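You operate a simulated robot arm through the tools that you are given. There is no shell and no other tool. Be economical: measure what you need, move in short steps, check, and stop when the job is done.

You run a simulated two-armed robot. Do the job below in one go: nothing can be reset, and whatever is moved stays where it is left.

## Task
Hold the grey thermometer on the packing table top steady with one hand and press the grey thermometer key to switch it on with the other.

The check looks at the end state, three seconds after you hand in, the way a careful person would. Anything else that was tipped, shoved, dropped, spilled or broken makes it a failure.

## Robot
Two 7-joint arms with two-finger parallel grippers on one trunk, on a base that drives. Base frame: it is fixed to the floor where the robot stands at the start and does not move with it; the origin is under the middle of the robot, x ahead of it, y to its left, z up; the surface under the hand at the start is at about z = 800. Readings come in mm, rad, newtons and seconds.
The left shoulder is at the start at [59, 174, 1234], the right one opposite. With the tool pointing down near the work surface each hand reaches from about 100 to 660 mm from the robot's upright axis, wherever it stands, measured 20 degrees to its own side. Places, roughly: grey thermometer key [500, -100, 900]. Payload 3.6 kg a hand.
Tool frame (each hand has its own): the origin (TCP) lies between the finger pads and is the grasp point; the fingertips stand 30 mm ahead of it; z points along the fingers, y is the line along which they close. Largest opening 110 mm; finger width 20, thickness 10; the body of the gripper, 48 by 112 mm, starts 55 mm behind the TCP.
Orientation is that of the tool frame in the base frame, as [roll, pitch, yaw] about the fixed x, y, z axes, in that order (R = Rz(yaw) Ry(pitch) Rx(roll)). With the fingers straight down and closing along the base's y, the tool's x points along the base's -x, its y along +y and its z along -z.

## Interface
- The arms move only by the tool step_arm. It takes "left_motion", "right_motion" or both (then of equal length, played together; a hand with none holds still); each is a list of rows, each an object of numbers (a shift or turn left out is 0, a gripper value left out holds the last): "dx", "dy", "dz": the shift along the base's x, y, z in units of 100 mm (1.0 is 100 mm); "ax", "ay", "az": the turn, a rotation vector about the base's x, y, z in units of 45 degrees (1.0 is 45 degrees); "jaw": the finger opening in mm, from 0 to 110. In form: [{"dx": .., "dy": .., "dz": .., "ax": .., "ay": .., "az": .., "jaw": ..}, ...]. A call has 1 to 20 rows; each row is the pose to reach, as a shift and turn from the pose commanded when the call began. A call with a number of a shift or a turn outside -1 to 1 is refused whole. A row lasts 0.2 s, in which the tool goes at most 50 mm and 0.15 rad; a call with a longer step from one row to the next is refused whole, and so is a gripper value outside its range. A pose out of reach is approached as far as the arm can. The call stops where the force on the tool passes 40 N (or 10 N more than at its start, if that is more) or the arm is blocked; 0.2 s more then pass. Each finger travels about 153 mm/s and halts on what it meets, pressing with about 44 N; the grip force reading is that of the motor and also rises with nothing between the fingers. The clock runs only during rows and for 0.2 s after the last one: add rows that repeat a pose to give the fingers time. The reply holds the time, the measured pose of the TCP, the force on the tool along the base axes, the opening and the grip force, in the units named above and with some noise, with the torque about the TCP (base axes, N m) and any sound that the robot's microphone picked up.
- Cameras (640 x 400 px; columns grow to the right, rows downward): "scene" is now at [138.3, -31.7, 1398]; the picture's right is [-0.36, -0.93, 0.00], its down [-0.61, 0.24, -0.75] and it looks along [0.70, -0.27, -0.66] (base axes); focal length 278 px, centre (320, 200). "left" rides on the left gripper at [73, -17, -103] in its tool frame; the picture's right is [0.23, 0.97, 0.00], its down [-0.76, 0.18, -0.62] and it looks along [-0.61, 0.14, 0.78] (tool axes); focal length 222 px, centre (320, 200). "right" rides on the right gripper at [72, 17, -103] in its tool frame; the picture's right is [-0.23, 0.97, 0.00], its down [-0.76, -0.18, -0.62] and it looks along [-0.61, -0.14, 0.78] (tool axes); focal length 222 px, centre (320, 200). There is no depth. A picture from a camera that has moved, and an enlarged one, comes with that camera's place and axes in the base frame and with its lens.
- snapshot(camera): a new picture of that camera. No time passes.
- move_column(by): slides the trunk up (or, below 0, down) by that many mm; the arms and the scene camera ride with it, the base frame stays. It gives what a move gives, with no picture.
- steer(legs): drives the robot by 1 to 6 legs, each [ahead, left, turn to the left] in mm, mm and rad, along the robot's own axes; the way and the turn of a leg run together, so that a leg with both is an arc; at most 1500 mm and 3.142 rad a leg. The arms and the cameras ride along, it lands a little off, and it stops where it bumps. It gives what a move gives.
- turn_head(pan, tilt): turns the head with the scene camera to pan (to the left, within 1.501 rad either way) and tilt (down, from -0.506 to 1.204), counted from straight ahead of the robot. It gives what a move gives.
- enlarge(camera, box): a new picture of the part [left, top, right, bottom] of that camera's present view, enlarged. No time passes.
- close_job(): hands the job in; it is judged then, once.

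Go step by step. Nothing tells you exact positions but the pictures and the camera data: compare them with the known pose of the tool, close in by small moves and look again before you grip or let go. The budget is 120 turns and 92 pictures, counting those below and the enlarged ones. Unless the task says otherwise, let go and move clear before handing in, and close with one line.

The tools are called after "Request:" by a JSON object that holds its "fn" and its "kwargs". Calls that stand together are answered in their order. step_arm: Moves the arms, as the interface text tells. Its arguments: {"type":"object","properties":{"left_motion":{"type":"array","items":{"type":"object","properties":{"dx":{"type":"number"},"dy":{"type":"number"},"dz":{"type":"number"},"ax":{"type":"number"},"ay":{"type":"number"},"az":{"type":"number"},"jaw":{"type":"number"}}}},"right_motion":{"type":"array","items":{"type":"object","properties":{"dx":{"type":"number"},"dy":{"type":"number"},"dz":{"type":"number"},"ax":{"type":"number"},"ay":{"type":"number"},"az":{"type":"number"},"jaw":{"type":"number"}}}}},"required":[]} The other tools are called the same way: move_column (by) slides the trunk up or down; steer (legs) drives the base; turn_head (pan, tilt) turns the head that bears the scene camera; snapshot (camera) takes a picture; enlarge (camera, box) takes an enlarged picture of a part of a camera's view; close_job () hands the job in.

At the start:

```text
time: 0.0
left_tcp_pos: [410.0, 34.4, 1151.1]
left_tcp_rot: [3.141, -0.002, -3.14]
left_wrist_force: [0.5, 0.7, -0.2]
left_wrist_torque: [-0.02, 0.01, 0.02]
left_grip_width: 110.4
left_grasp_force: 0.1
right_tcp_pos: [288.6, -192.2, 1215.0]
right_tcp_rot: [3.14, -0.003, 3.141]
right_wrist_force: [-0.4, -1.0, 0.4]
right_wrist_torque: [0.01, -0.01, -0.01]
right_grip_width: 110.1
right_grasp_force: 0.1
trunk travel left (down, up): [-350.0, 413.0]
robot x, y, heading: [-0.8, 1.0, 0.002]
head pan, tilt: [-0.368, 0.717]
```

scene: 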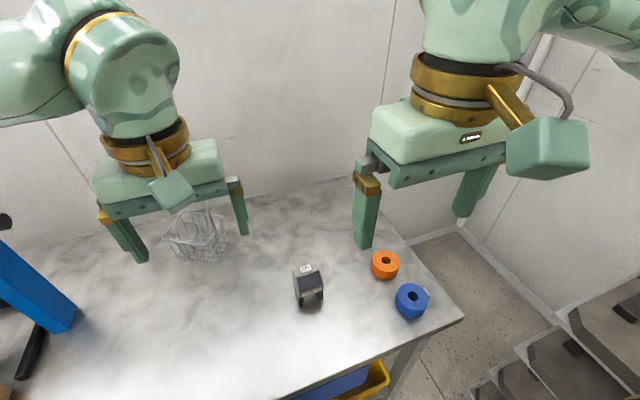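
right: 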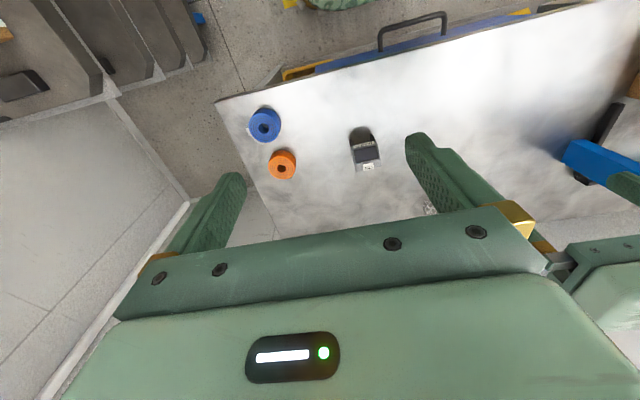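
left: 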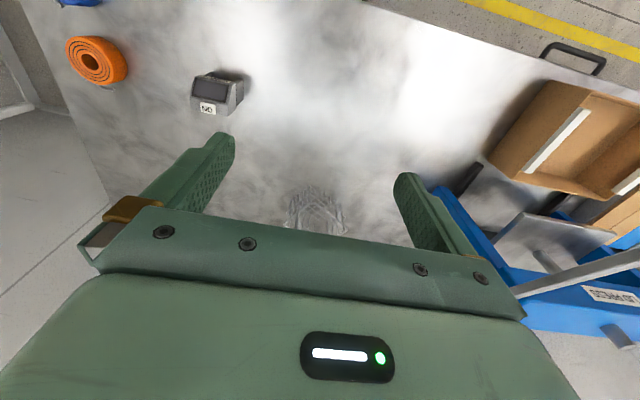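

The small grey device near the table's middle is probably the thermometer. I'll enlarge it in the pictures to find the key.

Request:
{"fn": "enlarge", "kwargs": {"camera": "scene", "box": [270, 245, 350, 325]}}

Request:
{"fn": "enlarge", "kwargs": {"camera": "left", "box": [170, 50, 270, 130]}}

Request:
{"fn": "enlarge", "kwargs": {"camera": "right", "box": [330, 110, 410, 190]}}

```text
5.00 times, centred on (310, 285) of scene
camera zoom: at [138.3, -31.7, 1398.0], right [-0.36, -0.93, 0.0], down [-0.61, 0.24, -0.75], along [0.7, -0.27, -0.66], focal length 1390 px, centre (370, -225)
```

zoom: 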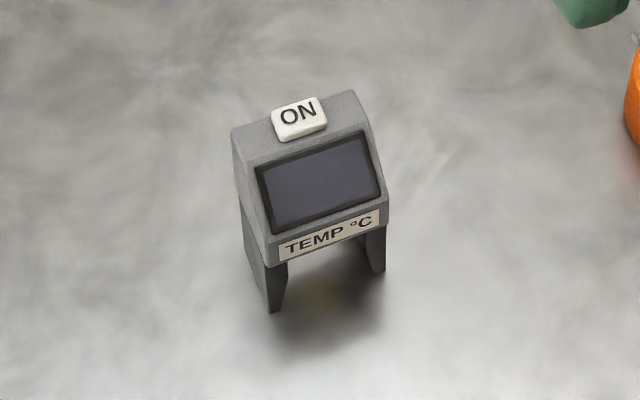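

```text
5.00 times, centred on (220, 90) of left
camera zoom: at [337.2, 17.2, 1254.6], right [-0.23, 0.97, 0.0], down [0.76, 0.18, 0.62], along [0.61, 0.14, -0.78], focal length 1111 px, centre (820, 750)
```

zoom: 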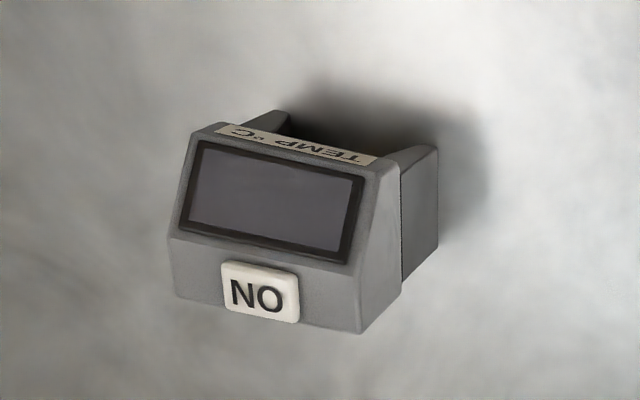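

```text
5.00 times, centred on (370, 150) of right
camera zoom: at [217.4, -176.3, 1320.4], right [0.23, 0.97, 0.0], down [0.76, -0.18, 0.62], along [0.61, -0.14, -0.78], focal length 1111 px, centre (70, 450)
```

zoom: 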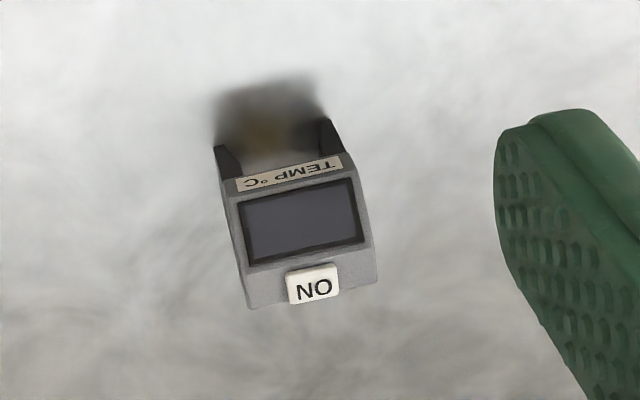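

The thermometer's key is about at (480, -128, 897) and its body is about 56 mm wide along y. I'll bring the right hand in from the front, tilted 45°, to hold the sides, and press with the left from above.

Request:
{"fn": "step_arm", "kwargs": {"right_motion": [{"ay": -0.12, "dz": -0.1, "dx": 0.0, "dy": 0.06}, {"ay": -0.25, "dz": -0.25, "dx": 0.0, "dy": 0.12}, {"ay": -0.38, "dz": -0.4, "dx": 0.0, "dy": 0.2}, {"ay": -0.5, "dz": -0.55, "dx": 0.0, "dy": 0.28}, {"ay": -0.63, "dz": -0.7, "dx": 0.0, "dy": 0.36}, {"ay": -0.76, "dz": -0.8, "dx": 0.0, "dy": 0.44}, {"ay": -0.88, "dz": -0.9, "dx": 0.0, "dy": 0.52}, {"ay": -1.0, "dz": -1.0, "dx": 0.0, "dy": 0.6}, {"ay": -1.0, "dz": -1.0, "dx": 0.0, "dy": 0.64}, {"ay": -1.0, "dz": -1.0, "dx": 0.0, "dy": 0.64}], "left_motion": [{"dy": 0.1}, {"dy": 0.2}, {"dy": 0.3}, {"dy": 0.4}, {"dy": 0.5}, {"dy": 0.6}, {"dy": 0.7}, {"dy": 0.8}, {"dy": 0.9, "jaw": 0}, {"dy": 0.9, "jaw": 0}]}}

Request:
{"fn": "snapshot", "kwargs": {"camera": "right"}}

Request:
{"fn": "snapshot", "kwargs": {"camera": "scene"}}

```text
time: 2.2
left_tcp_pos: [411.1, 123.4, 1149.5]
left_tcp_rot: [-3.14, -0.001, -3.14]
left_wrist_force: [0.8, 0.5, 0.4]
left_wrist_torque: [0.0, 0.02, -0.01]
left_grip_width: 0.0
left_grasp_force: 37.9
right_tcp_pos: [348.3, -57.7, 1126.4]
right_tcp_rot: [-3.141, 0.784, 3.139]
right_wrist_force: [-0.3, 0.6, 0.2]
right_wrist_torque: [0.01, -0.02, 0.0]
right_grip_width: 109.9
right_grasp_force: 0.1
right hand out of reach, approached as far as the arm can: row 3, 4, 5, 6, 7, 8, 9, 10
trunk travel left (down, up): [-350.0, 413.0]
robot x, y, heading: [1.2, -4.2, -0.001]
head pan, tilt: [-0.368, 0.717]
```

```text
85 pictures are left
camera right: at [224.2, -39.5, 1150.4], right [0.16, 0.97, 0.16], down [0.1, -0.18, 0.98], along [0.98, -0.14, -0.13], focal length 222 px, centre (320, 200)
```

right: 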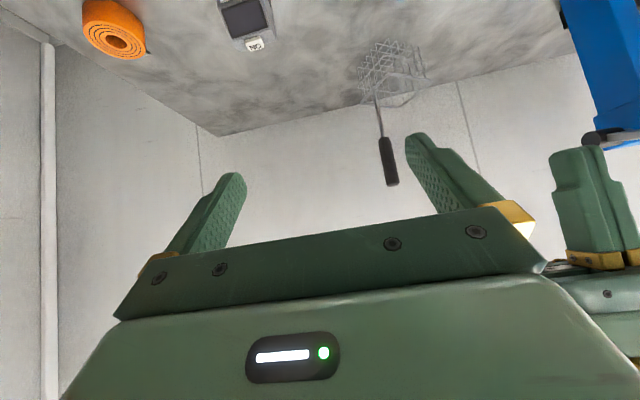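

```text
84 pictures are left
camera scene: at [138.4, -31.2, 1398.0], right [-0.36, -0.93, 0.0], down [-0.61, 0.24, -0.75], along [0.7, -0.27, -0.66], focal length 278 px, centre (320, 200)
```

scene: 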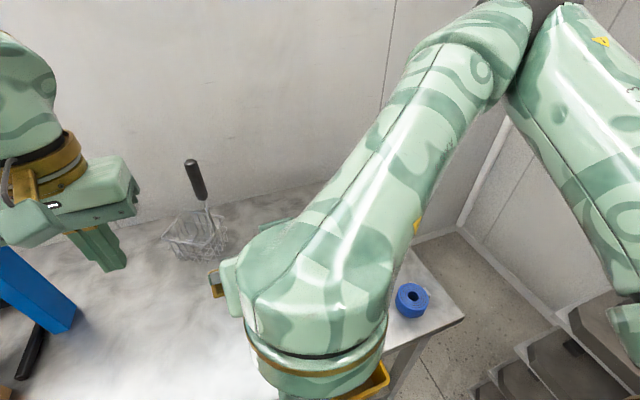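

The tilted pose was too close to the body. I'll move it forward, where it should come back within reach.

Request:
{"fn": "step_arm", "kwargs": {"right_motion": [{"dx": 0.3}, {"dx": 0.5, "dz": -0.1}, {"dx": 0.6, "dz": -0.3}, {"dx": 0.6, "dz": -0.6}, {"dx": 0.6, "dz": -0.8}, {"dx": 0.6, "dz": -1.0}, {"dx": 0.6, "dz": -1.0}]}}

Request:
{"fn": "snapshot", "kwargs": {"camera": "right"}}

Request:
{"fn": "snapshot", "kwargs": {"camera": "scene"}}

```text
time: 3.8
left_tcp_pos: [411.0, 124.2, 1150.6]
left_tcp_rot: [3.141, 0.001, 3.141]
left_wrist_force: [-0.6, -0.4, 0.2]
left_wrist_torque: [-0.01, 0.01, 0.02]
left_grip_width: 0.0
left_grasp_force: 37.8
right_tcp_pos: [411.0, -61.1, 1031.2]
right_tcp_rot: [-3.141, 0.783, -3.141]
right_wrist_force: [-0.9, 0.2, 0.5]
right_wrist_torque: [0.0, 0.02, 0.01]
right_grip_width: 110.0
right_grasp_force: 0.1
trunk travel left (down, up): [-350.0, 413.0]
robot x, y, heading: [2.6, -1.7, 0.001]
head pan, tilt: [-0.368, 0.717]
```

```text
83 pictures are left
camera right: at [286.5, -43.7, 1054.5], right [0.16, 0.97, 0.16], down [0.1, -0.18, 0.98], along [0.98, -0.14, -0.13], focal length 222 px, centre (320, 200)
```

right: 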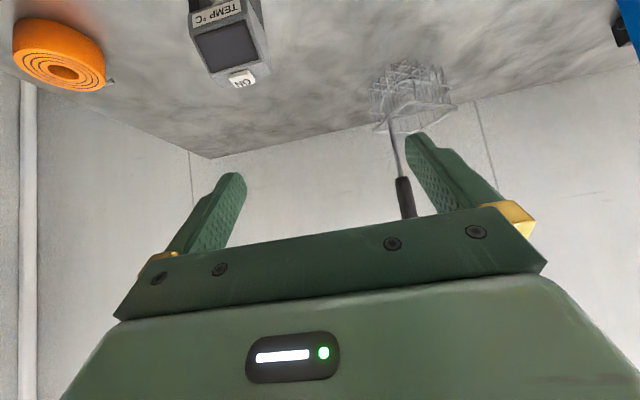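

```text
82 pictures are left
camera scene: at [138.1, -31.7, 1398.0], right [-0.36, -0.93, 0.0], down [-0.61, 0.24, -0.75], along [0.7, -0.27, -0.66], focal length 278 px, centre (320, 200)
```

scene: 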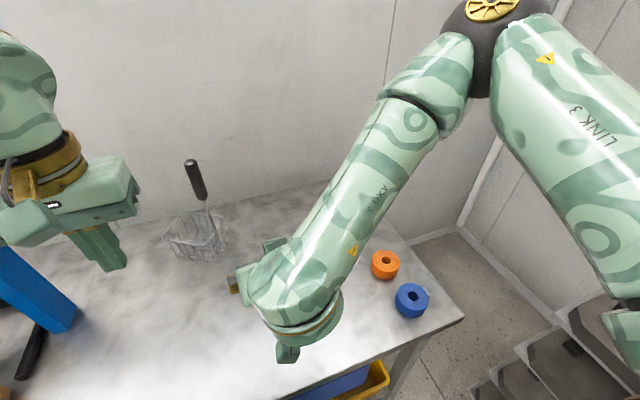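

Reach is fine here. I'll move to a pre-grasp in front of and above the thermometer.

Request:
{"fn": "step_arm", "kwargs": {"right_motion": [{"dy": -0.25, "dx": -0.05}, {"dy": -0.5, "dx": -0.1}, {"dy": -0.68, "dx": -0.11, "dz": -0.2}, {"dy": -0.68, "dx": -0.11, "dz": -0.5}, {"dy": -0.68, "dx": -0.11, "dz": -0.8}, {"dy": -0.68, "dx": -0.11, "dz": -1.0}, {"dy": -0.68, "dx": -0.11, "dz": -1.0}]}}

Request:
{"fn": "snapshot", "kwargs": {"camera": "right"}}

Request:
{"fn": "snapshot", "kwargs": {"camera": "scene"}}

Request:
{"fn": "snapshot", "kwargs": {"camera": "left"}}

```text
time: 5.4
left_tcp_pos: [411.2, 124.3, 1149.9]
left_tcp_rot: [-3.139, 0.001, -3.138]
left_wrist_force: [0.4, -0.1, 0.8]
left_wrist_torque: [0.0, -0.03, -0.02]
left_grip_width: 0.0
left_grasp_force: 37.8
right_tcp_pos: [409.3, -82.3, 970.0]
right_tcp_rot: [-3.136, 0.781, -3.141]
right_wrist_force: [-0.7, -1.3, 0.0]
right_wrist_torque: [0.02, 0.01, 0.01]
right_grip_width: 110.2
right_grasp_force: 0.0
right hand out of reach, approached as far as the arm can: row 3, 4, 5, 6, 7
trunk travel left (down, up): [-350.0, 413.0]
robot x, y, heading: [0.4, -0.4, -0.001]
head pan, tilt: [-0.368, 0.717]
```

```text
81 pictures are left
camera right: at [285.3, -64.7, 993.8], right [0.16, 0.97, 0.16], down [0.1, -0.17, 0.98], along [0.98, -0.14, -0.13], focal length 222 px, centre (320, 200)
```

right: 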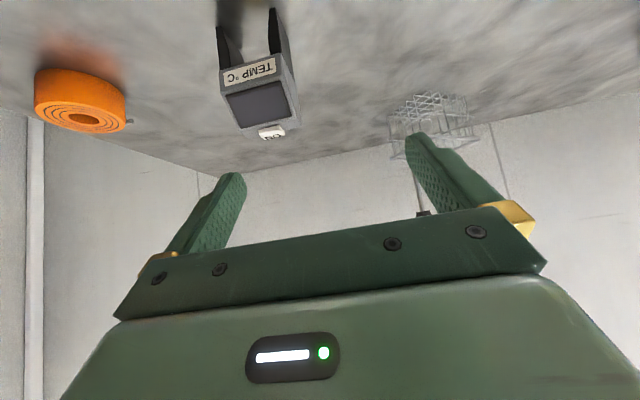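

```text
80 pictures are left
camera scene: at [137.9, -31.4, 1398.1], right [-0.36, -0.93, 0.0], down [-0.61, 0.24, -0.75], along [0.7, -0.27, -0.66], focal length 278 px, centre (320, 200)
```

scene: 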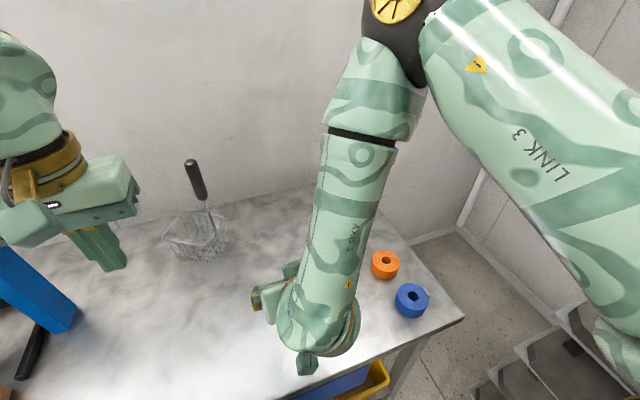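

```text
79 pictures are left
camera left: at [337.7, 107.6, 1253.8], right [-0.23, 0.97, 0.0], down [0.76, 0.18, 0.62], along [0.61, 0.14, -0.78], focal length 222 px, centre (320, 200)
```

left: 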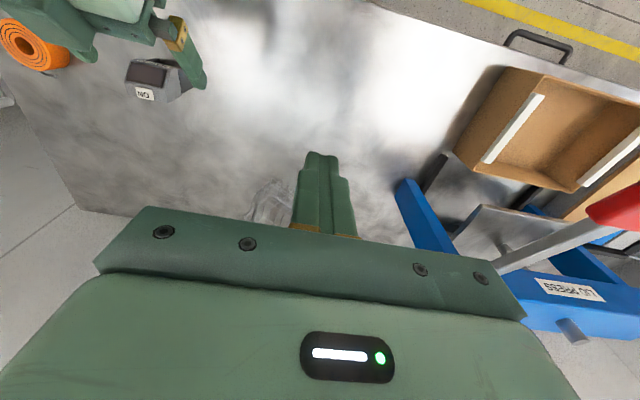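

The arm is folded too tightly here. Backing the base off and sliding it right will give the holder room and keep the left hand in reach.

Request:
{"fn": "steer", "kwargs": {"legs": [[-90, 0, 0], [0, -80, 0]]}}

Request:
{"fn": "snapshot", "kwargs": {"camera": "scene"}}

```text
time: 7.2
left_tcp_pos: [321.1, 40.7, 1150.2]
left_tcp_rot: [-3.141, 0.0, -3.14]
left_wrist_force: [-0.3, -0.7, -0.5]
left_wrist_torque: [0.02, 0.02, -0.01]
left_grip_width: 0.0
left_grasp_force: 37.7
right_tcp_pos: [319.9, -165.2, 970.3]
right_tcp_rot: [-3.138, 0.781, 3.141]
right_wrist_force: [-0.3, -0.9, 0.3]
right_wrist_torque: [-0.03, 0.01, 0.01]
right_grip_width: 110.2
right_grasp_force: 0.1
trunk travel left (down, up): [-350.0, 413.0]
robot x, y, heading: [-93.5, -81.5, -0.001]
head pan, tilt: [-0.368, 0.717]
```

```text
78 pictures are left
camera scene: at [48.5, -114.9, 1398.0], right [-0.36, -0.93, 0.0], down [-0.61, 0.24, -0.75], along [0.7, -0.27, -0.66], focal length 278 px, centre (320, 200)
```

scene: 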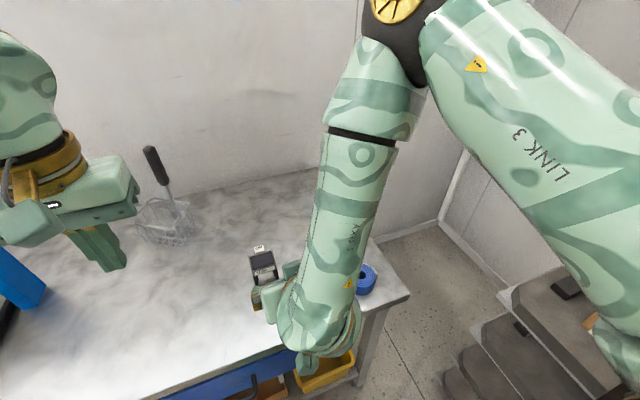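

Request:
{"fn": "step_arm", "kwargs": {"right_motion": [{"dx": 0.2, "dy": 0.1, "dz": 0.1, "ay": 0.1}, {"dx": 0.4, "dy": 0.2, "dz": 0.1, "ay": 0.22}, {"dx": 0.6, "dy": 0.3, "dz": 0, "ay": 0.22}, {"dx": 0.75, "dy": 0.36, "dz": -0.1, "ay": 0.22}, {"dx": 0.8, "dy": 0.36, "dz": -0.25, "ay": 0.22}, {"dx": 0.8, "dy": 0.36, "dz": -0.25, "ay": 0.22}]}}

Request:
{"fn": "snapshot", "kwargs": {"camera": "right"}}

Request:
{"fn": "snapshot", "kwargs": {"camera": "scene"}}

Request:
{"fn": "snapshot", "kwargs": {"camera": "left"}}

```text
time: 8.6
left_tcp_pos: [321.5, 43.0, 1151.0]
left_tcp_rot: [-3.139, 0.0, -3.14]
left_wrist_force: [-0.1, -1.2, 0.0]
left_wrist_torque: [0.01, -0.01, 0.01]
left_grip_width: 0.0
left_grasp_force: 37.8
right_tcp_pos: [401.7, -128.7, 945.5]
right_tcp_rot: [-3.136, 0.607, -3.14]
right_wrist_force: [0.6, -0.8, -0.7]
right_wrist_torque: [0.0, 0.01, -0.01]
right_grip_width: 110.0
right_grasp_force: 0.0
trunk travel left (down, up): [-350.0, 413.0]
robot x, y, heading: [-89.4, -78.8, 0.001]
head pan, tilt: [-0.368, 0.717]
```

```text
77 pictures are left
camera right: at [282.8, -111.5, 989.6], right [0.19, 0.97, 0.13], down [0.27, -0.17, 0.95], along [0.94, -0.14, -0.3], focal length 222 px, centre (320, 200)
```

right: 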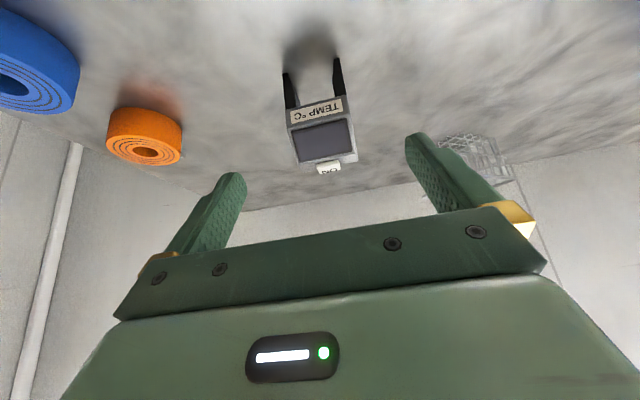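

```text
76 pictures are left
camera scene: at [48.2, -113.1, 1398.1], right [-0.36, -0.93, 0.0], down [-0.61, 0.24, -0.75], along [0.7, -0.27, -0.66], focal length 278 px, centre (320, 200)
```

scene: 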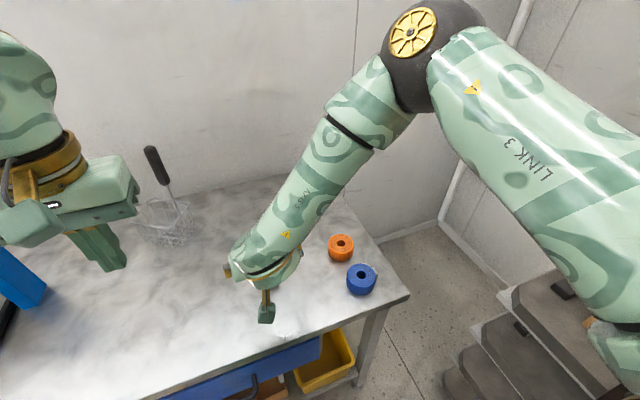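

```text
75 pictures are left
camera left: at [247.9, 26.0, 1253.8], right [-0.23, 0.97, 0.0], down [0.76, 0.18, 0.62], along [0.61, 0.14, -0.78], focal length 222 px, centre (320, 200)
```

left: 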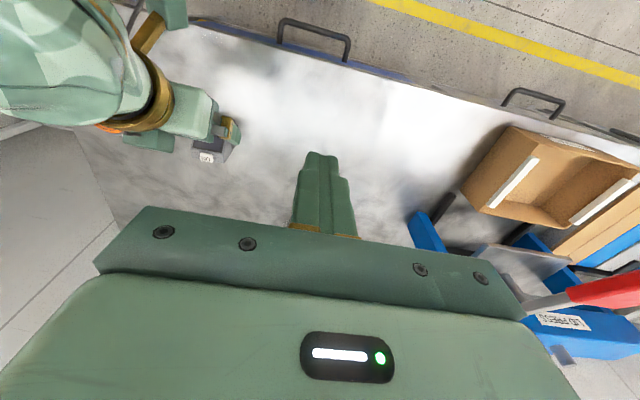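

The gripper is aligned (thermometer centre y ≈ -130). I'll advance along the finger axis to straddle it.

Request:
{"fn": "step_arm", "kwargs": {"right_motion": [{"dx": 0.12, "dy": -0.01, "dz": -0.18}, {"dx": 0.24, "dy": -0.01, "dz": -0.37}, {"dx": 0.36, "dy": -0.01, "dz": -0.56}, {"dx": 0.48, "dy": -0.01, "dz": -0.74}, {"dx": 0.58, "dy": -0.01, "dz": -0.9}, {"dx": 0.58, "dy": -0.01, "dz": -0.9}]}}

Request:
{"fn": "snapshot", "kwargs": {"camera": "right"}}

Request:
{"fn": "enlarge", "kwargs": {"camera": "left", "box": [130, 60, 290, 180]}}

Request:
{"fn": "snapshot", "kwargs": {"camera": "scene"}}

```text
time: 10.0
left_tcp_pos: [321.5, 43.1, 1149.5]
left_tcp_rot: [-3.139, -0.001, -3.138]
left_wrist_force: [-0.2, 0.1, 0.2]
left_wrist_torque: [0.01, 0.01, -0.03]
left_grip_width: 0.2
left_grasp_force: 37.6
right_tcp_pos: [457.8, -128.3, 855.8]
right_tcp_rot: [-3.136, 0.61, -3.139]
right_wrist_force: [-2.0, -0.8, -0.4]
right_wrist_torque: [0.02, 0.02, -0.02]
right_grip_width: 110.2
right_grasp_force: 0.0
trunk travel left (down, up): [-350.0, 413.0]
robot x, y, heading: [-89.6, -85.2, 0.001]
head pan, tilt: [-0.368, 0.717]
```

```text
74 pictures are left
camera right: at [340.3, -111.0, 900.4], right [0.19, 0.97, 0.13], down [0.27, -0.17, 0.95], along [0.94, -0.14, -0.3], focal length 222 px, centre (320, 200)
```

right: 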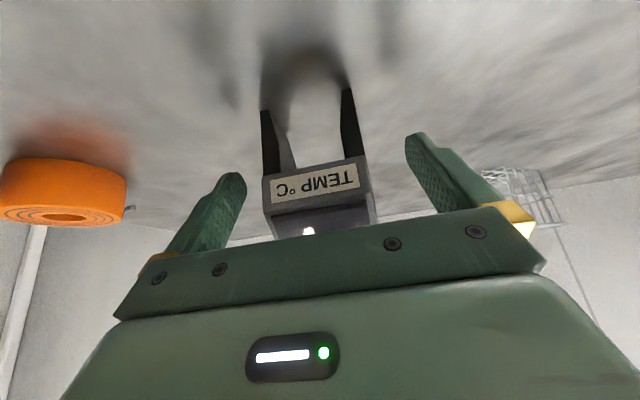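

```text
3.33 times, centred on (210, 120) of left
camera zoom: at [248.0, 25.9, 1253.8], right [-0.23, 0.97, 0.0], down [0.76, 0.18, 0.62], along [0.61, 0.14, -0.78], focal length 740 px, centre (687, 467)
```

zoom: 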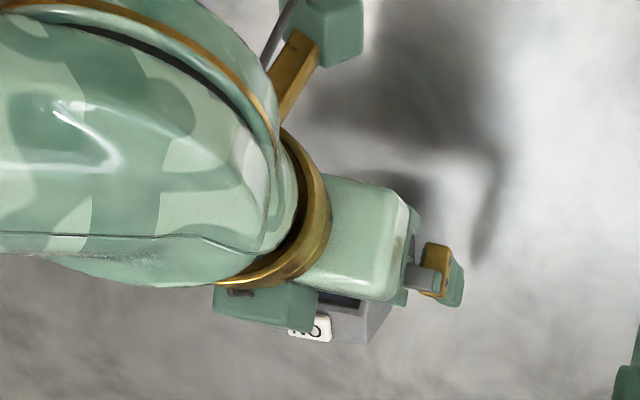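

```text
72 pictures are left
camera scene: at [48.2, -113.2, 1398.1], right [-0.36, -0.93, 0.0], down [-0.61, 0.24, -0.75], along [0.7, -0.27, -0.66], focal length 278 px, centre (320, 200)
```

scene: 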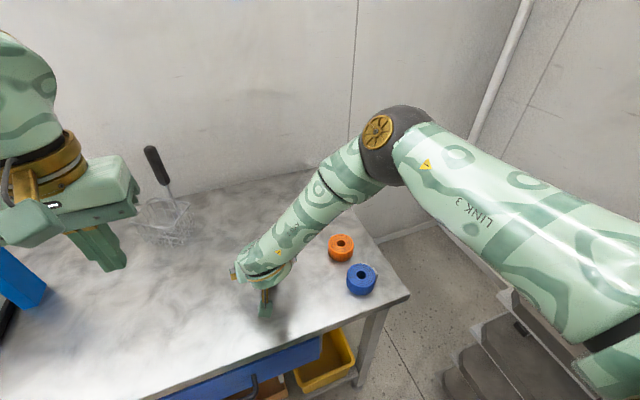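

The thermometer sits between the fingers. Before closing, I'll tilt the right hand further back about the TCP, leaving more room above the key.

Request:
{"fn": "step_arm", "kwargs": {"right_motion": [{"ay": -0.1}, {"ay": -0.2}, {"ay": -0.33}, {"ay": -0.33}]}}

Request:
{"fn": "snapshot", "kwargs": {"camera": "right"}}

Request:
{"fn": "enlarge", "kwargs": {"camera": "left", "box": [130, 60, 290, 180]}}

```text
time: 11.0
left_tcp_pos: [321.8, 41.8, 1150.5]
left_tcp_rot: [-3.141, -0.002, -3.141]
left_wrist_force: [0.1, -0.2, 0.6]
left_wrist_torque: [0.01, 0.01, -0.03]
left_grip_width: 0.0
left_grasp_force: 38.1
right_tcp_pos: [468.4, -116.4, 862.6]
right_tcp_rot: [-3.132, 0.859, -3.141]
right_wrist_force: [-1.2, 0.4, 0.4]
right_wrist_torque: [-0.01, 0.0, 0.0]
right_grip_width: 109.9
right_grasp_force: 0.1
right hand out of reach, approached as far as the arm can: row 3, 4
trunk travel left (down, up): [-350.0, 413.0]
robot x, y, heading: [-91.0, -83.3, 0.004]
head pan, tilt: [-0.368, 0.717]
```

```text
71 pictures are left
camera right: at [342.9, -98.7, 876.8], right [0.16, 0.97, 0.17], down [0.02, -0.17, 0.98], along [0.99, -0.15, -0.05], focal length 222 px, centre (320, 200)
```

right: 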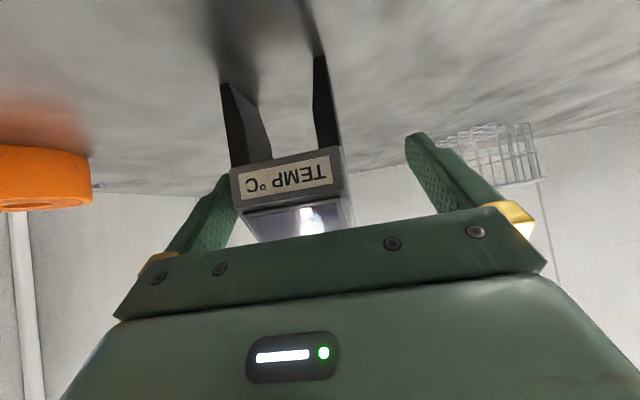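

```text
3.33 times, centred on (210, 120) of left
camera zoom: at [248.2, 25.2, 1253.8], right [-0.23, 0.97, 0.0], down [0.76, 0.18, 0.62], along [0.61, 0.14, -0.78], focal length 740 px, centre (687, 467)
```

zoom: 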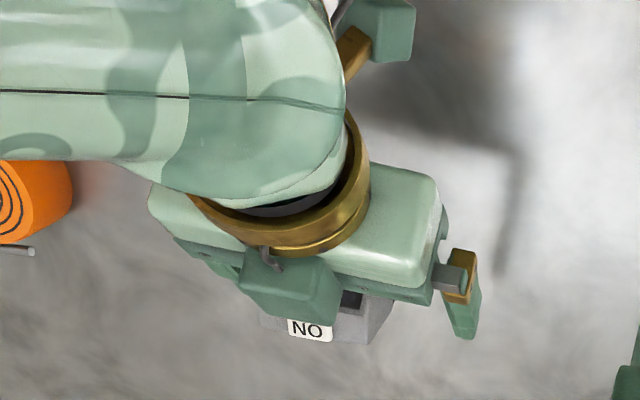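

That went past the joint limit and drifted a little, without touching anything. I'll come back to about 44° and recentre.

Request:
{"fn": "step_arm", "kwargs": {"right_motion": [{"ay": 0.05, "dx": -0.05, "dy": -0.05, "dz": -0.03}, {"ay": 0.12, "dx": -0.11, "dy": -0.125, "dz": -0.08}, {"ay": 0.12, "dx": -0.11, "dy": -0.125, "dz": -0.08}]}}

Request:
{"fn": "snapshot", "kwargs": {"camera": "right"}}

Request:
{"fn": "enlarge", "kwargs": {"camera": "left", "box": [130, 60, 290, 180]}}

```text
time: 11.8
left_tcp_pos: [322.0, 42.9, 1150.1]
left_tcp_rot: [-3.139, -0.002, -3.14]
left_wrist_force: [1.1, 0.2, -0.5]
left_wrist_torque: [-0.02, 0.0, -0.02]
left_grip_width: 0.0
left_grasp_force: 37.7
right_tcp_pos: [456.5, -130.7, 853.5]
right_tcp_rot: [-3.135, 0.771, -3.14]
right_wrist_force: [0.4, -0.6, -0.6]
right_wrist_torque: [0.0, 0.01, 0.02]
right_grip_width: 109.9
right_grasp_force: 0.1
trunk travel left (down, up): [-350.0, 413.0]
robot x, y, heading: [-94.9, -82.3, 0.0]
head pan, tilt: [-0.368, 0.717]
```

```text
69 pictures are left
camera right: at [333.1, -112.2, 879.8], right [0.16, 0.97, 0.16], down [0.11, -0.17, 0.98], along [0.98, -0.14, -0.14], focal length 222 px, centre (320, 200)
```

right: 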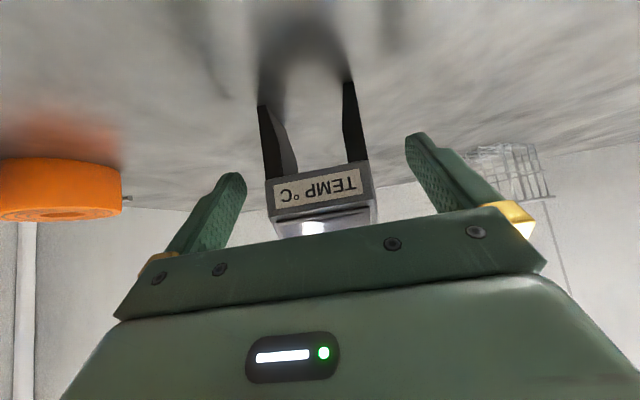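

```text
3.33 times, centred on (210, 120) of left
camera zoom: at [248.1, 26.1, 1253.7], right [-0.23, 0.97, 0.0], down [0.76, 0.18, 0.62], along [0.61, 0.14, -0.78], focal length 740 px, centre (687, 467)
```

zoom: 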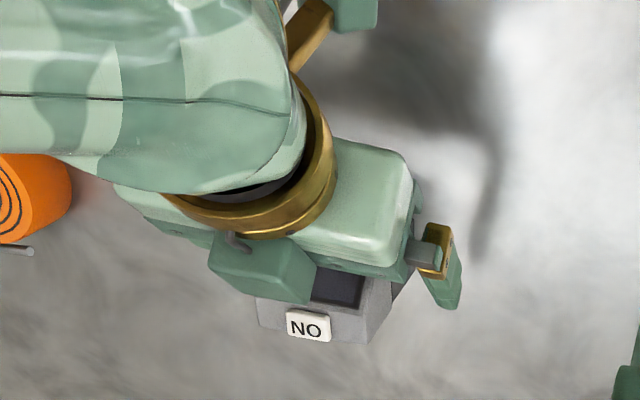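

Well centred, key visible and clear. I'll close in steps.

Request:
{"fn": "step_arm", "kwargs": {"right_motion": [{"jaw": 90}, {"jaw": 70}, {"jaw": 68}, {"jaw": 68}]}}

Request:
{"fn": "snapshot", "kwargs": {"camera": "right"}}

```text
time: 12.8
left_tcp_pos: [321.1, 42.4, 1149.6]
left_tcp_rot: [-3.141, -0.002, -3.14]
left_wrist_force: [-0.1, 0.7, 0.1]
left_wrist_torque: [0.02, -0.03, 0.03]
left_grip_width: 0.1
left_grasp_force: 37.4
right_tcp_pos: [455.8, -130.4, 854.8]
right_tcp_rot: [-3.136, 0.771, -3.141]
right_wrist_force: [-0.2, 0.6, -0.2]
right_wrist_torque: [-0.04, 0.0, -0.04]
right_grip_width: 67.7
right_grasp_force: 0.1
trunk travel left (down, up): [-350.0, 413.0]
robot x, y, heading: [-89.6, -79.9, 0.001]
head pan, tilt: [-0.368, 0.717]
```

```text
67 pictures are left
camera right: at [333.1, -112.3, 879.7], right [0.16, 0.97, 0.16], down [0.11, -0.17, 0.98], along [0.98, -0.14, -0.14], focal length 222 px, centre (320, 200)
```

right: 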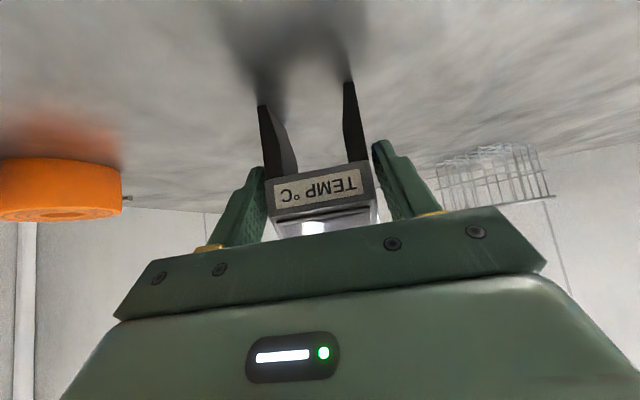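

Request:
{"fn": "step_arm", "kwargs": {"right_motion": [{"jaw": 64}, {"jaw": 61}, {"jaw": 59}, {"jaw": 57}, {"jaw": 55}, {"jaw": 53}, {"jaw": 53}]}}

Request:
{"fn": "snapshot", "kwargs": {"camera": "right"}}

```text
time: 14.4
left_tcp_pos: [321.7, 41.9, 1149.3]
left_tcp_rot: [-3.14, -0.001, -3.139]
left_wrist_force: [0.3, 0.4, 0.0]
left_wrist_torque: [0.0, 0.02, 0.02]
left_grip_width: 0.0
left_grasp_force: 37.9
right_tcp_pos: [457.3, -129.4, 854.9]
right_tcp_rot: [-3.137, 0.771, -3.139]
right_wrist_force: [-0.4, 0.3, 0.2]
right_wrist_torque: [0.11, -0.03, 0.02]
right_grip_width: 57.6
right_grasp_force: 43.7
trunk travel left (down, up): [-350.0, 413.0]
robot x, y, heading: [-89.2, -80.9, 0.002]
head pan, tilt: [-0.368, 0.717]
```

```text
66 pictures are left
camera right: at [333.1, -112.2, 879.8], right [0.16, 0.97, 0.16], down [0.11, -0.17, 0.98], along [0.98, -0.14, -0.14], focal length 222 px, centre (320, 200)
```

right: 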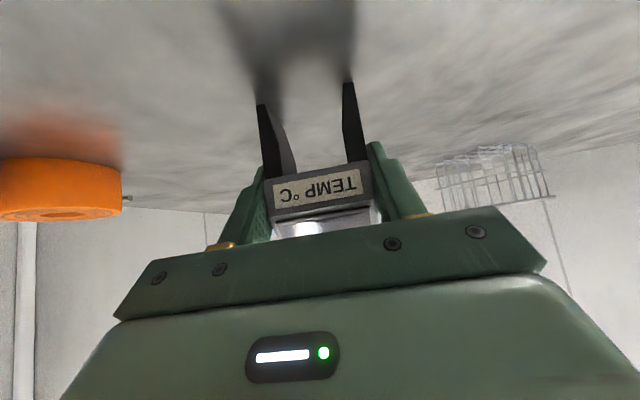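

Gripped firmly with no side force. Now I'll bring the closed left hand out ahead, tilted slightly so that its body leans to the left, away from the right arm.

Request:
{"fn": "step_arm", "kwargs": {"left_motion": [{"dx": 0.25, "ax": -0.12}, {"dx": 0.5, "ax": -0.25}, {"dx": 0.75, "ax": -0.38}, {"dx": 1.0, "ax": -0.5}, {"dx": 1.0, "ax": -0.5}]}}

Request:
{"fn": "step_arm", "kwargs": {"left_motion": [{"dx": 0.3, "dy": -0.2}, {"dx": 0.6, "dy": -0.4}, {"dx": 0.6, "dy": -0.7}, {"dx": 0.6, "dy": -0.9}, {"dx": 0.6, "dy": -0.9}]}}

Request:
{"fn": "snapshot", "kwargs": {"camera": "left"}}

Request:
{"fn": "snapshot", "kwargs": {"camera": "scene"}}

```text
time: 15.6
left_tcp_pos: [421.0, 42.6, 1150.7]
left_tcp_rot: [-2.749, -0.002, -3.139]
left_wrist_force: [0.0, -0.8, -0.1]
left_wrist_torque: [-0.01, 0.04, -0.01]
left_grip_width: 0.0
left_grasp_force: 38.0
right_tcp_pos: [456.6, -130.4, 855.0]
right_tcp_rot: [-3.137, 0.77, -3.138]
right_wrist_force: [0.8, -0.4, 0.8]
right_wrist_torque: [0.09, -0.02, 0.0]
right_grip_width: 57.9
right_grasp_force: 43.8
trunk travel left (down, up): [-350.0, 413.0]
robot x, y, heading: [-89.4, -85.6, -0.002]
head pan, tilt: [-0.368, 0.717]
```

```text
time: 16.8
left_tcp_pos: [481.1, -48.3, 1149.4]
left_tcp_rot: [-2.749, 0.0, -3.141]
left_wrist_force: [0.1, 0.2, 0.0]
left_wrist_torque: [-0.03, 0.01, 0.03]
left_grip_width: 0.0
left_grasp_force: 37.6
right_tcp_pos: [456.9, -129.5, 854.6]
right_tcp_rot: [-3.138, 0.77, -3.138]
right_wrist_force: [1.1, 0.3, 0.9]
right_wrist_torque: [0.08, -0.04, 0.0]
right_grip_width: 57.8
right_grasp_force: 44.1
trunk travel left (down, up): [-350.0, 413.0]
robot x, y, heading: [-94.5, -83.3, -0.001]
head pan, tilt: [-0.368, 0.717]
```

```text
65 pictures are left
camera left: at [408.1, -23.3, 1251.3], right [-0.23, 0.9, -0.37], down [0.76, 0.4, 0.51], along [0.61, -0.17, -0.78], focal length 222 px, centre (320, 200)
```

left: 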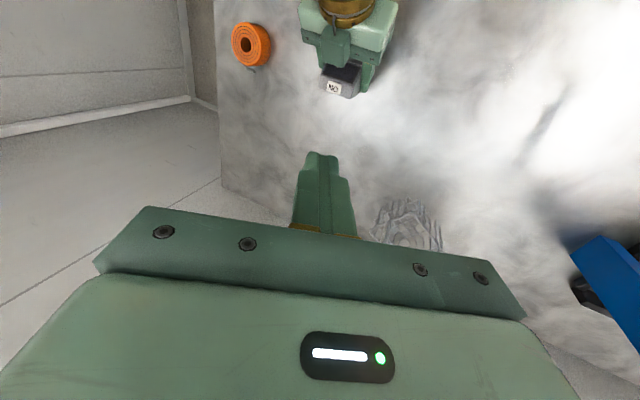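

```text
64 pictures are left
camera scene: at [48.5, -113.1, 1398.0], right [-0.36, -0.93, 0.0], down [-0.61, 0.24, -0.75], along [0.7, -0.27, -0.66], focal length 278 px, centre (320, 200)
```

scene: 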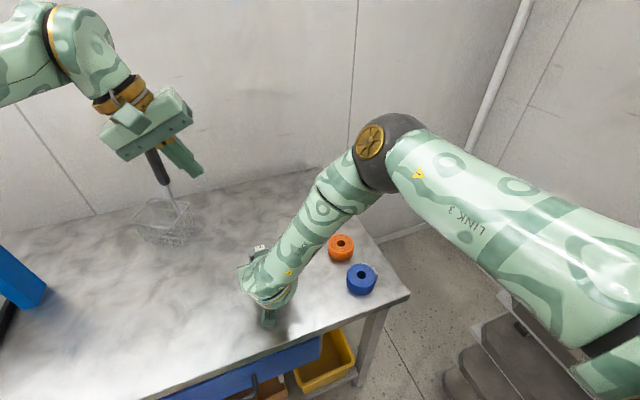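

Request:
{"fn": "enlarge", "kwargs": {"camera": "left", "box": [290, 20, 410, 110]}}

Request:
{"fn": "step_arm", "kwargs": {"left_motion": [{"dy": -0.1, "dz": -0.3}, {"dy": -0.3, "dz": -0.6}, {"dy": -0.45, "dz": -0.8}, {"dy": -0.6, "dz": -1.0}, {"dy": -0.6, "dz": -1.0}]}}

Request:
{"fn": "snapshot", "kwargs": {"camera": "left"}}

Request:
{"fn": "snapshot", "kwargs": {"camera": "scene"}}

```text
4.44 times, centred on (350, 65) of left
camera zoom: at [408.1, -23.3, 1251.3], right [-0.23, 0.9, -0.37], down [0.76, 0.4, 0.51], along [0.61, -0.17, -0.78], focal length 987 px, centre (187, 800)
```

zoom: 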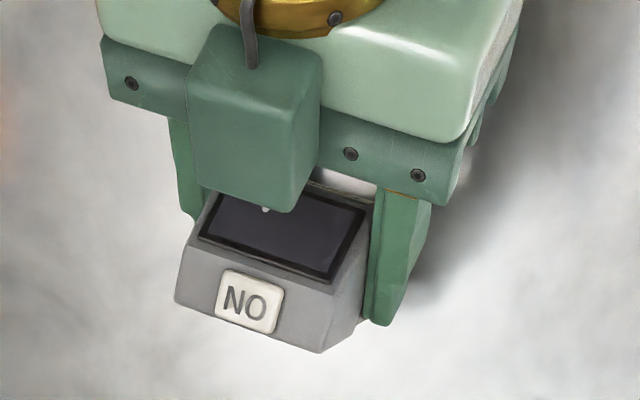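

```text
time: 18.0
left_tcp_pos: [481.1, -107.0, 1049.8]
left_tcp_rot: [-2.748, -0.002, -3.138]
left_wrist_force: [-0.1, -0.1, 0.9]
left_wrist_torque: [0.0, 0.01, -0.02]
left_grip_width: 0.2
left_grasp_force: 37.5
right_tcp_pos: [456.6, -129.6, 855.0]
right_tcp_rot: [-3.137, 0.773, -3.14]
right_wrist_force: [-0.8, -0.3, 1.3]
right_wrist_torque: [0.09, 0.03, 0.0]
right_grip_width: 57.8
right_grasp_force: 44.4
trunk travel left (down, up): [-350.0, 413.0]
robot x, y, heading: [-88.6, -85.0, -0.0]
head pan, tilt: [-0.368, 0.717]
```

```text
62 pictures are left
camera left: at [407.5, -82.4, 1152.4], right [-0.23, 0.9, -0.37], down [0.76, 0.4, 0.51], along [0.61, -0.17, -0.78], focal length 222 px, centre (320, 200)
```

left: 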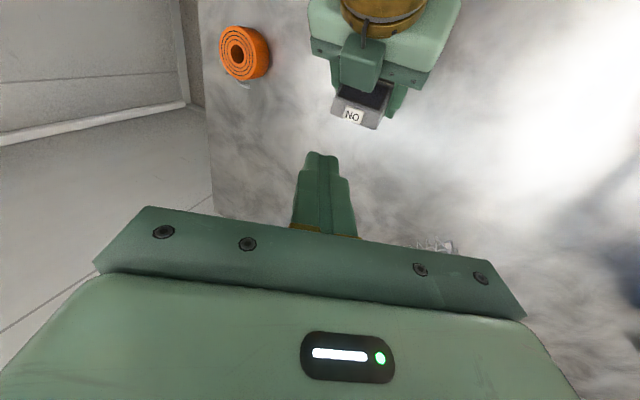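

```text
61 pictures are left
camera scene: at [48.3, -113.1, 1398.0], right [-0.36, -0.93, 0.0], down [-0.61, 0.24, -0.75], along [0.7, -0.27, -0.66], focal length 278 px, centre (320, 200)
```

scene: 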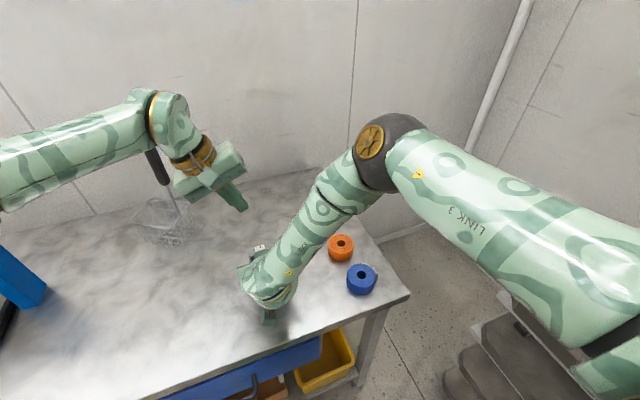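

Request:
{"fn": "step_arm", "kwargs": {"left_motion": [{"dy": -0.1, "dz": -0.2}, {"dy": -0.2, "dz": -0.45}, {"dy": -0.2, "dz": -0.7}, {"dy": -0.2, "dz": -0.9}, {"dy": -0.2, "dz": -0.9}]}}

Request:
{"fn": "snapshot", "kwargs": {"camera": "left"}}

Request:
{"fn": "enlarge", "kwargs": {"camera": "scene", "box": [180, 160, 340, 320]}}

```text
time: 19.2
left_tcp_pos: [479.9, -126.9, 959.2]
left_tcp_rot: [-2.749, -0.002, -3.14]
left_wrist_force: [0.3, -0.9, -0.4]
left_wrist_torque: [0.0, -0.01, 0.0]
left_grip_width: 0.0
left_grasp_force: 37.7
right_tcp_pos: [457.4, -130.9, 854.7]
right_tcp_rot: [-3.136, 0.772, -3.139]
right_wrist_force: [-0.9, -0.3, 0.8]
right_wrist_torque: [0.09, 0.04, 0.05]
right_grip_width: 57.5
right_grasp_force: 44.1
trunk travel left (down, up): [-350.0, 413.0]
robot x, y, heading: [-90.8, -81.6, 0.002]
head pan, tilt: [-0.368, 0.717]
```

```text
60 pictures are left
camera left: at [407.2, -102.6, 1061.0], right [-0.23, 0.9, -0.37], down [0.76, 0.4, 0.51], along [0.61, -0.17, -0.78], focal length 222 px, centre (320, 200)
```

left: 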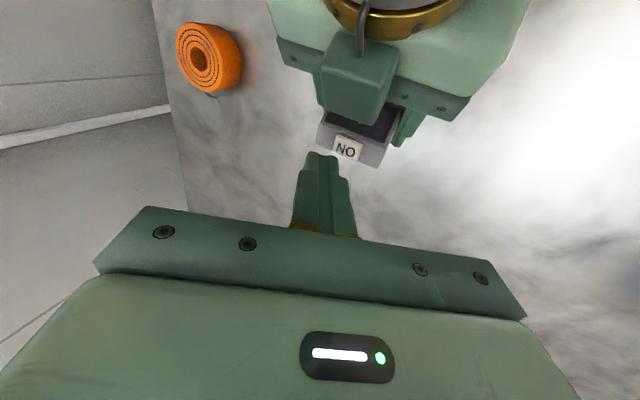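

```text
2.50 times, centred on (260, 240) of scene
camera zoom: at [48.4, -113.2, 1398.0], right [-0.36, -0.93, 0.0], down [-0.61, 0.24, -0.75], along [0.7, -0.27, -0.66], focal length 695 px, centre (470, 100)
```

zoom: 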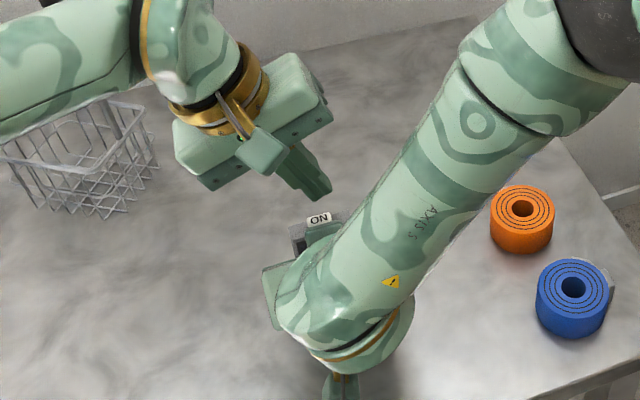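

Hovering roughly above the key with clear space around. I'll descend to near contact.

Request:
{"fn": "step_arm", "kwargs": {"left_motion": [{"dz": -0.08}, {"dz": -0.16}, {"dz": -0.23}, {"dz": -0.23}]}}

Request:
{"fn": "enlarge", "kwargs": {"camera": "left", "box": [270, 90, 430, 190]}}

Request:
{"fn": "enlarge", "kwargs": {"camera": "scene", "box": [220, 200, 300, 270]}}

```text
time: 20.2
left_tcp_pos: [479.5, -126.7, 937.2]
left_tcp_rot: [-2.747, -0.002, -3.141]
left_wrist_force: [0.4, 0.8, 0.4]
left_wrist_torque: [0.01, -0.03, -0.01]
left_grip_width: 0.0
left_grasp_force: 37.6
right_tcp_pos: [457.4, -130.2, 854.4]
right_tcp_rot: [-3.138, 0.772, -3.141]
right_wrist_force: [-0.6, 0.3, 0.7]
right_wrist_torque: [0.09, 0.0, -0.01]
right_grip_width: 57.5
right_grasp_force: 43.7
trunk travel left (down, up): [-350.0, 413.0]
robot x, y, heading: [-88.0, -82.7, 0.0]
head pan, tilt: [-0.368, 0.717]
```

```text
4.00 times, centred on (350, 140) of left
camera zoom: at [407.0, -103.0, 1039.2], right [-0.23, 0.9, -0.37], down [0.76, 0.4, 0.51], along [0.61, -0.17, -0.78], focal length 888 px, centre (200, 440)
```

zoom: 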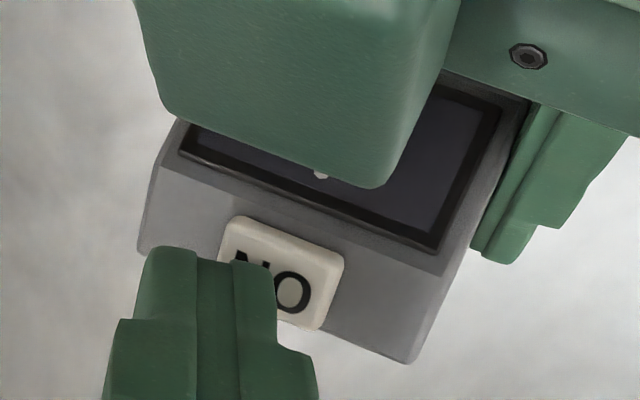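

```text
5.71 times, centred on (260, 235) of scene
camera zoom: at [48.4, -113.2, 1398.0], right [-0.36, -0.93, 0.0], down [-0.61, 0.24, -0.75], along [0.7, -0.27, -0.66], focal length 1588 px, centre (663, 0)
```

zoom: 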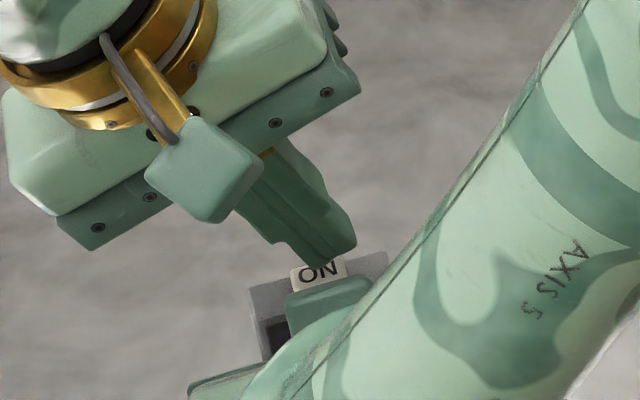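

The finger edge is over the key. I'll press down in small steps and watch the force.

Request:
{"fn": "step_arm", "kwargs": {"left_motion": [{"dx": -0.03, "dy": 0.02, "dz": -0.03}, {"dx": -0.03, "dy": 0.02, "dz": -0.06}, {"dx": -0.03, "dy": 0.02, "dz": -0.08}, {"dx": -0.03, "dy": 0.02, "dz": -0.1}, {"dx": -0.03, "dy": 0.02, "dz": -0.11}]}}

Request:
{"fn": "enlarge", "kwargs": {"camera": "left", "box": [270, 90, 430, 190]}}

```text
time: 21.4
left_tcp_pos: [478.8, -126.6, 927.8]
left_tcp_rot: [-2.747, -0.002, -3.138]
left_wrist_force: [0.3, 0.2, 2.3]
left_wrist_torque: [0.04, 0.02, -0.03]
left_grip_width: 0.0
left_grasp_force: 37.5
right_tcp_pos: [456.7, -130.5, 854.0]
right_tcp_rot: [-3.137, 0.772, -3.141]
right_wrist_force: [0.7, -0.8, 0.7]
right_wrist_torque: [0.15, -0.02, -0.03]
right_grip_width: 57.6
right_grasp_force: 43.9
trunk travel left (down, up): [-350.0, 413.0]
robot x, y, heading: [-89.6, -83.3, 0.003]
head pan, tilt: [-0.368, 0.717]
heard: click
```

```text
4.00 times, centred on (350, 140) of left
camera zoom: at [405.0, -101.6, 1028.6], right [-0.23, 0.9, -0.37], down [0.76, 0.4, 0.51], along [0.61, -0.17, -0.78], focal length 888 px, centre (200, 440)
```

zoom: 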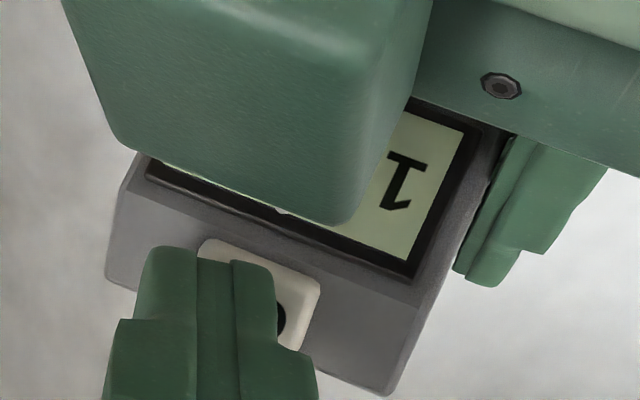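

A click was heard and the display is lit. I'll lift the left hand straight off and then check.

Request:
{"fn": "step_arm", "kwargs": {"left_motion": [{"dz": 0.2}, {"dz": 0.5, "dy": 0.1}, {"dz": 0.8, "dy": 0.3}, {"dz": 1.0, "dy": 0.6}, {"dz": 1.0, "dy": 0.9}, {"dz": 1.0, "dy": 0.9}]}}

Request:
{"fn": "snapshot", "kwargs": {"camera": "left"}}

Request:
{"fn": "snapshot", "kwargs": {"camera": "right"}}

```text
time: 22.8
left_tcp_pos: [478.6, -34.5, 1025.7]
left_tcp_rot: [-2.749, -0.001, -3.14]
left_wrist_force: [0.0, -0.6, 0.0]
left_wrist_torque: [0.0, -0.04, 0.0]
left_grip_width: 0.0
left_grasp_force: 37.7
right_tcp_pos: [457.2, -130.7, 854.5]
right_tcp_rot: [-3.138, 0.772, -3.139]
right_wrist_force: [-0.8, 0.5, 1.9]
right_wrist_torque: [0.08, 0.01, 0.02]
right_grip_width: 57.6
right_grasp_force: 44.2
trunk travel left (down, up): [-350.0, 413.0]
robot x, y, heading: [-86.3, -81.5, 0.0]
head pan, tilt: [-0.368, 0.717]
```

```text
55 pictures are left
camera left: at [405.9, -11.0, 1128.0], right [-0.23, 0.9, -0.37], down [0.76, 0.4, 0.51], along [0.61, -0.17, -0.78], focal length 222 px, centre (320, 200)
```

left: 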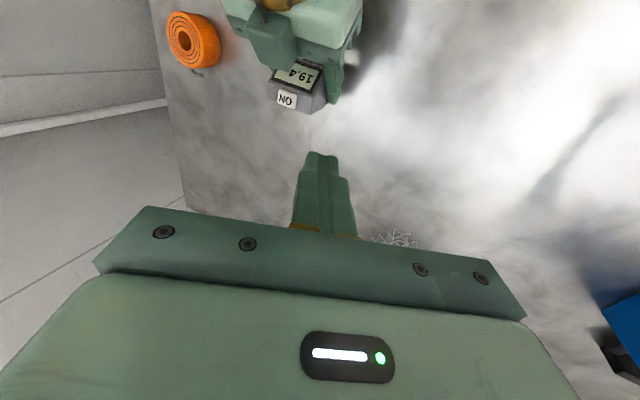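

```text
54 pictures are left
camera right: at [333.1, -112.4, 879.8], right [0.16, 0.97, 0.16], down [0.11, -0.17, 0.98], along [0.98, -0.14, -0.14], focal length 222 px, centre (320, 200)
```

right: 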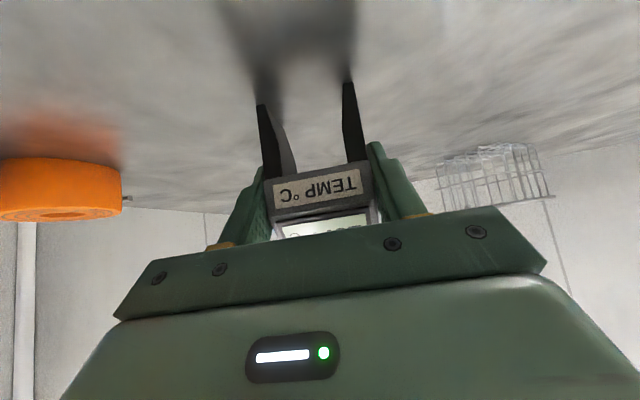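

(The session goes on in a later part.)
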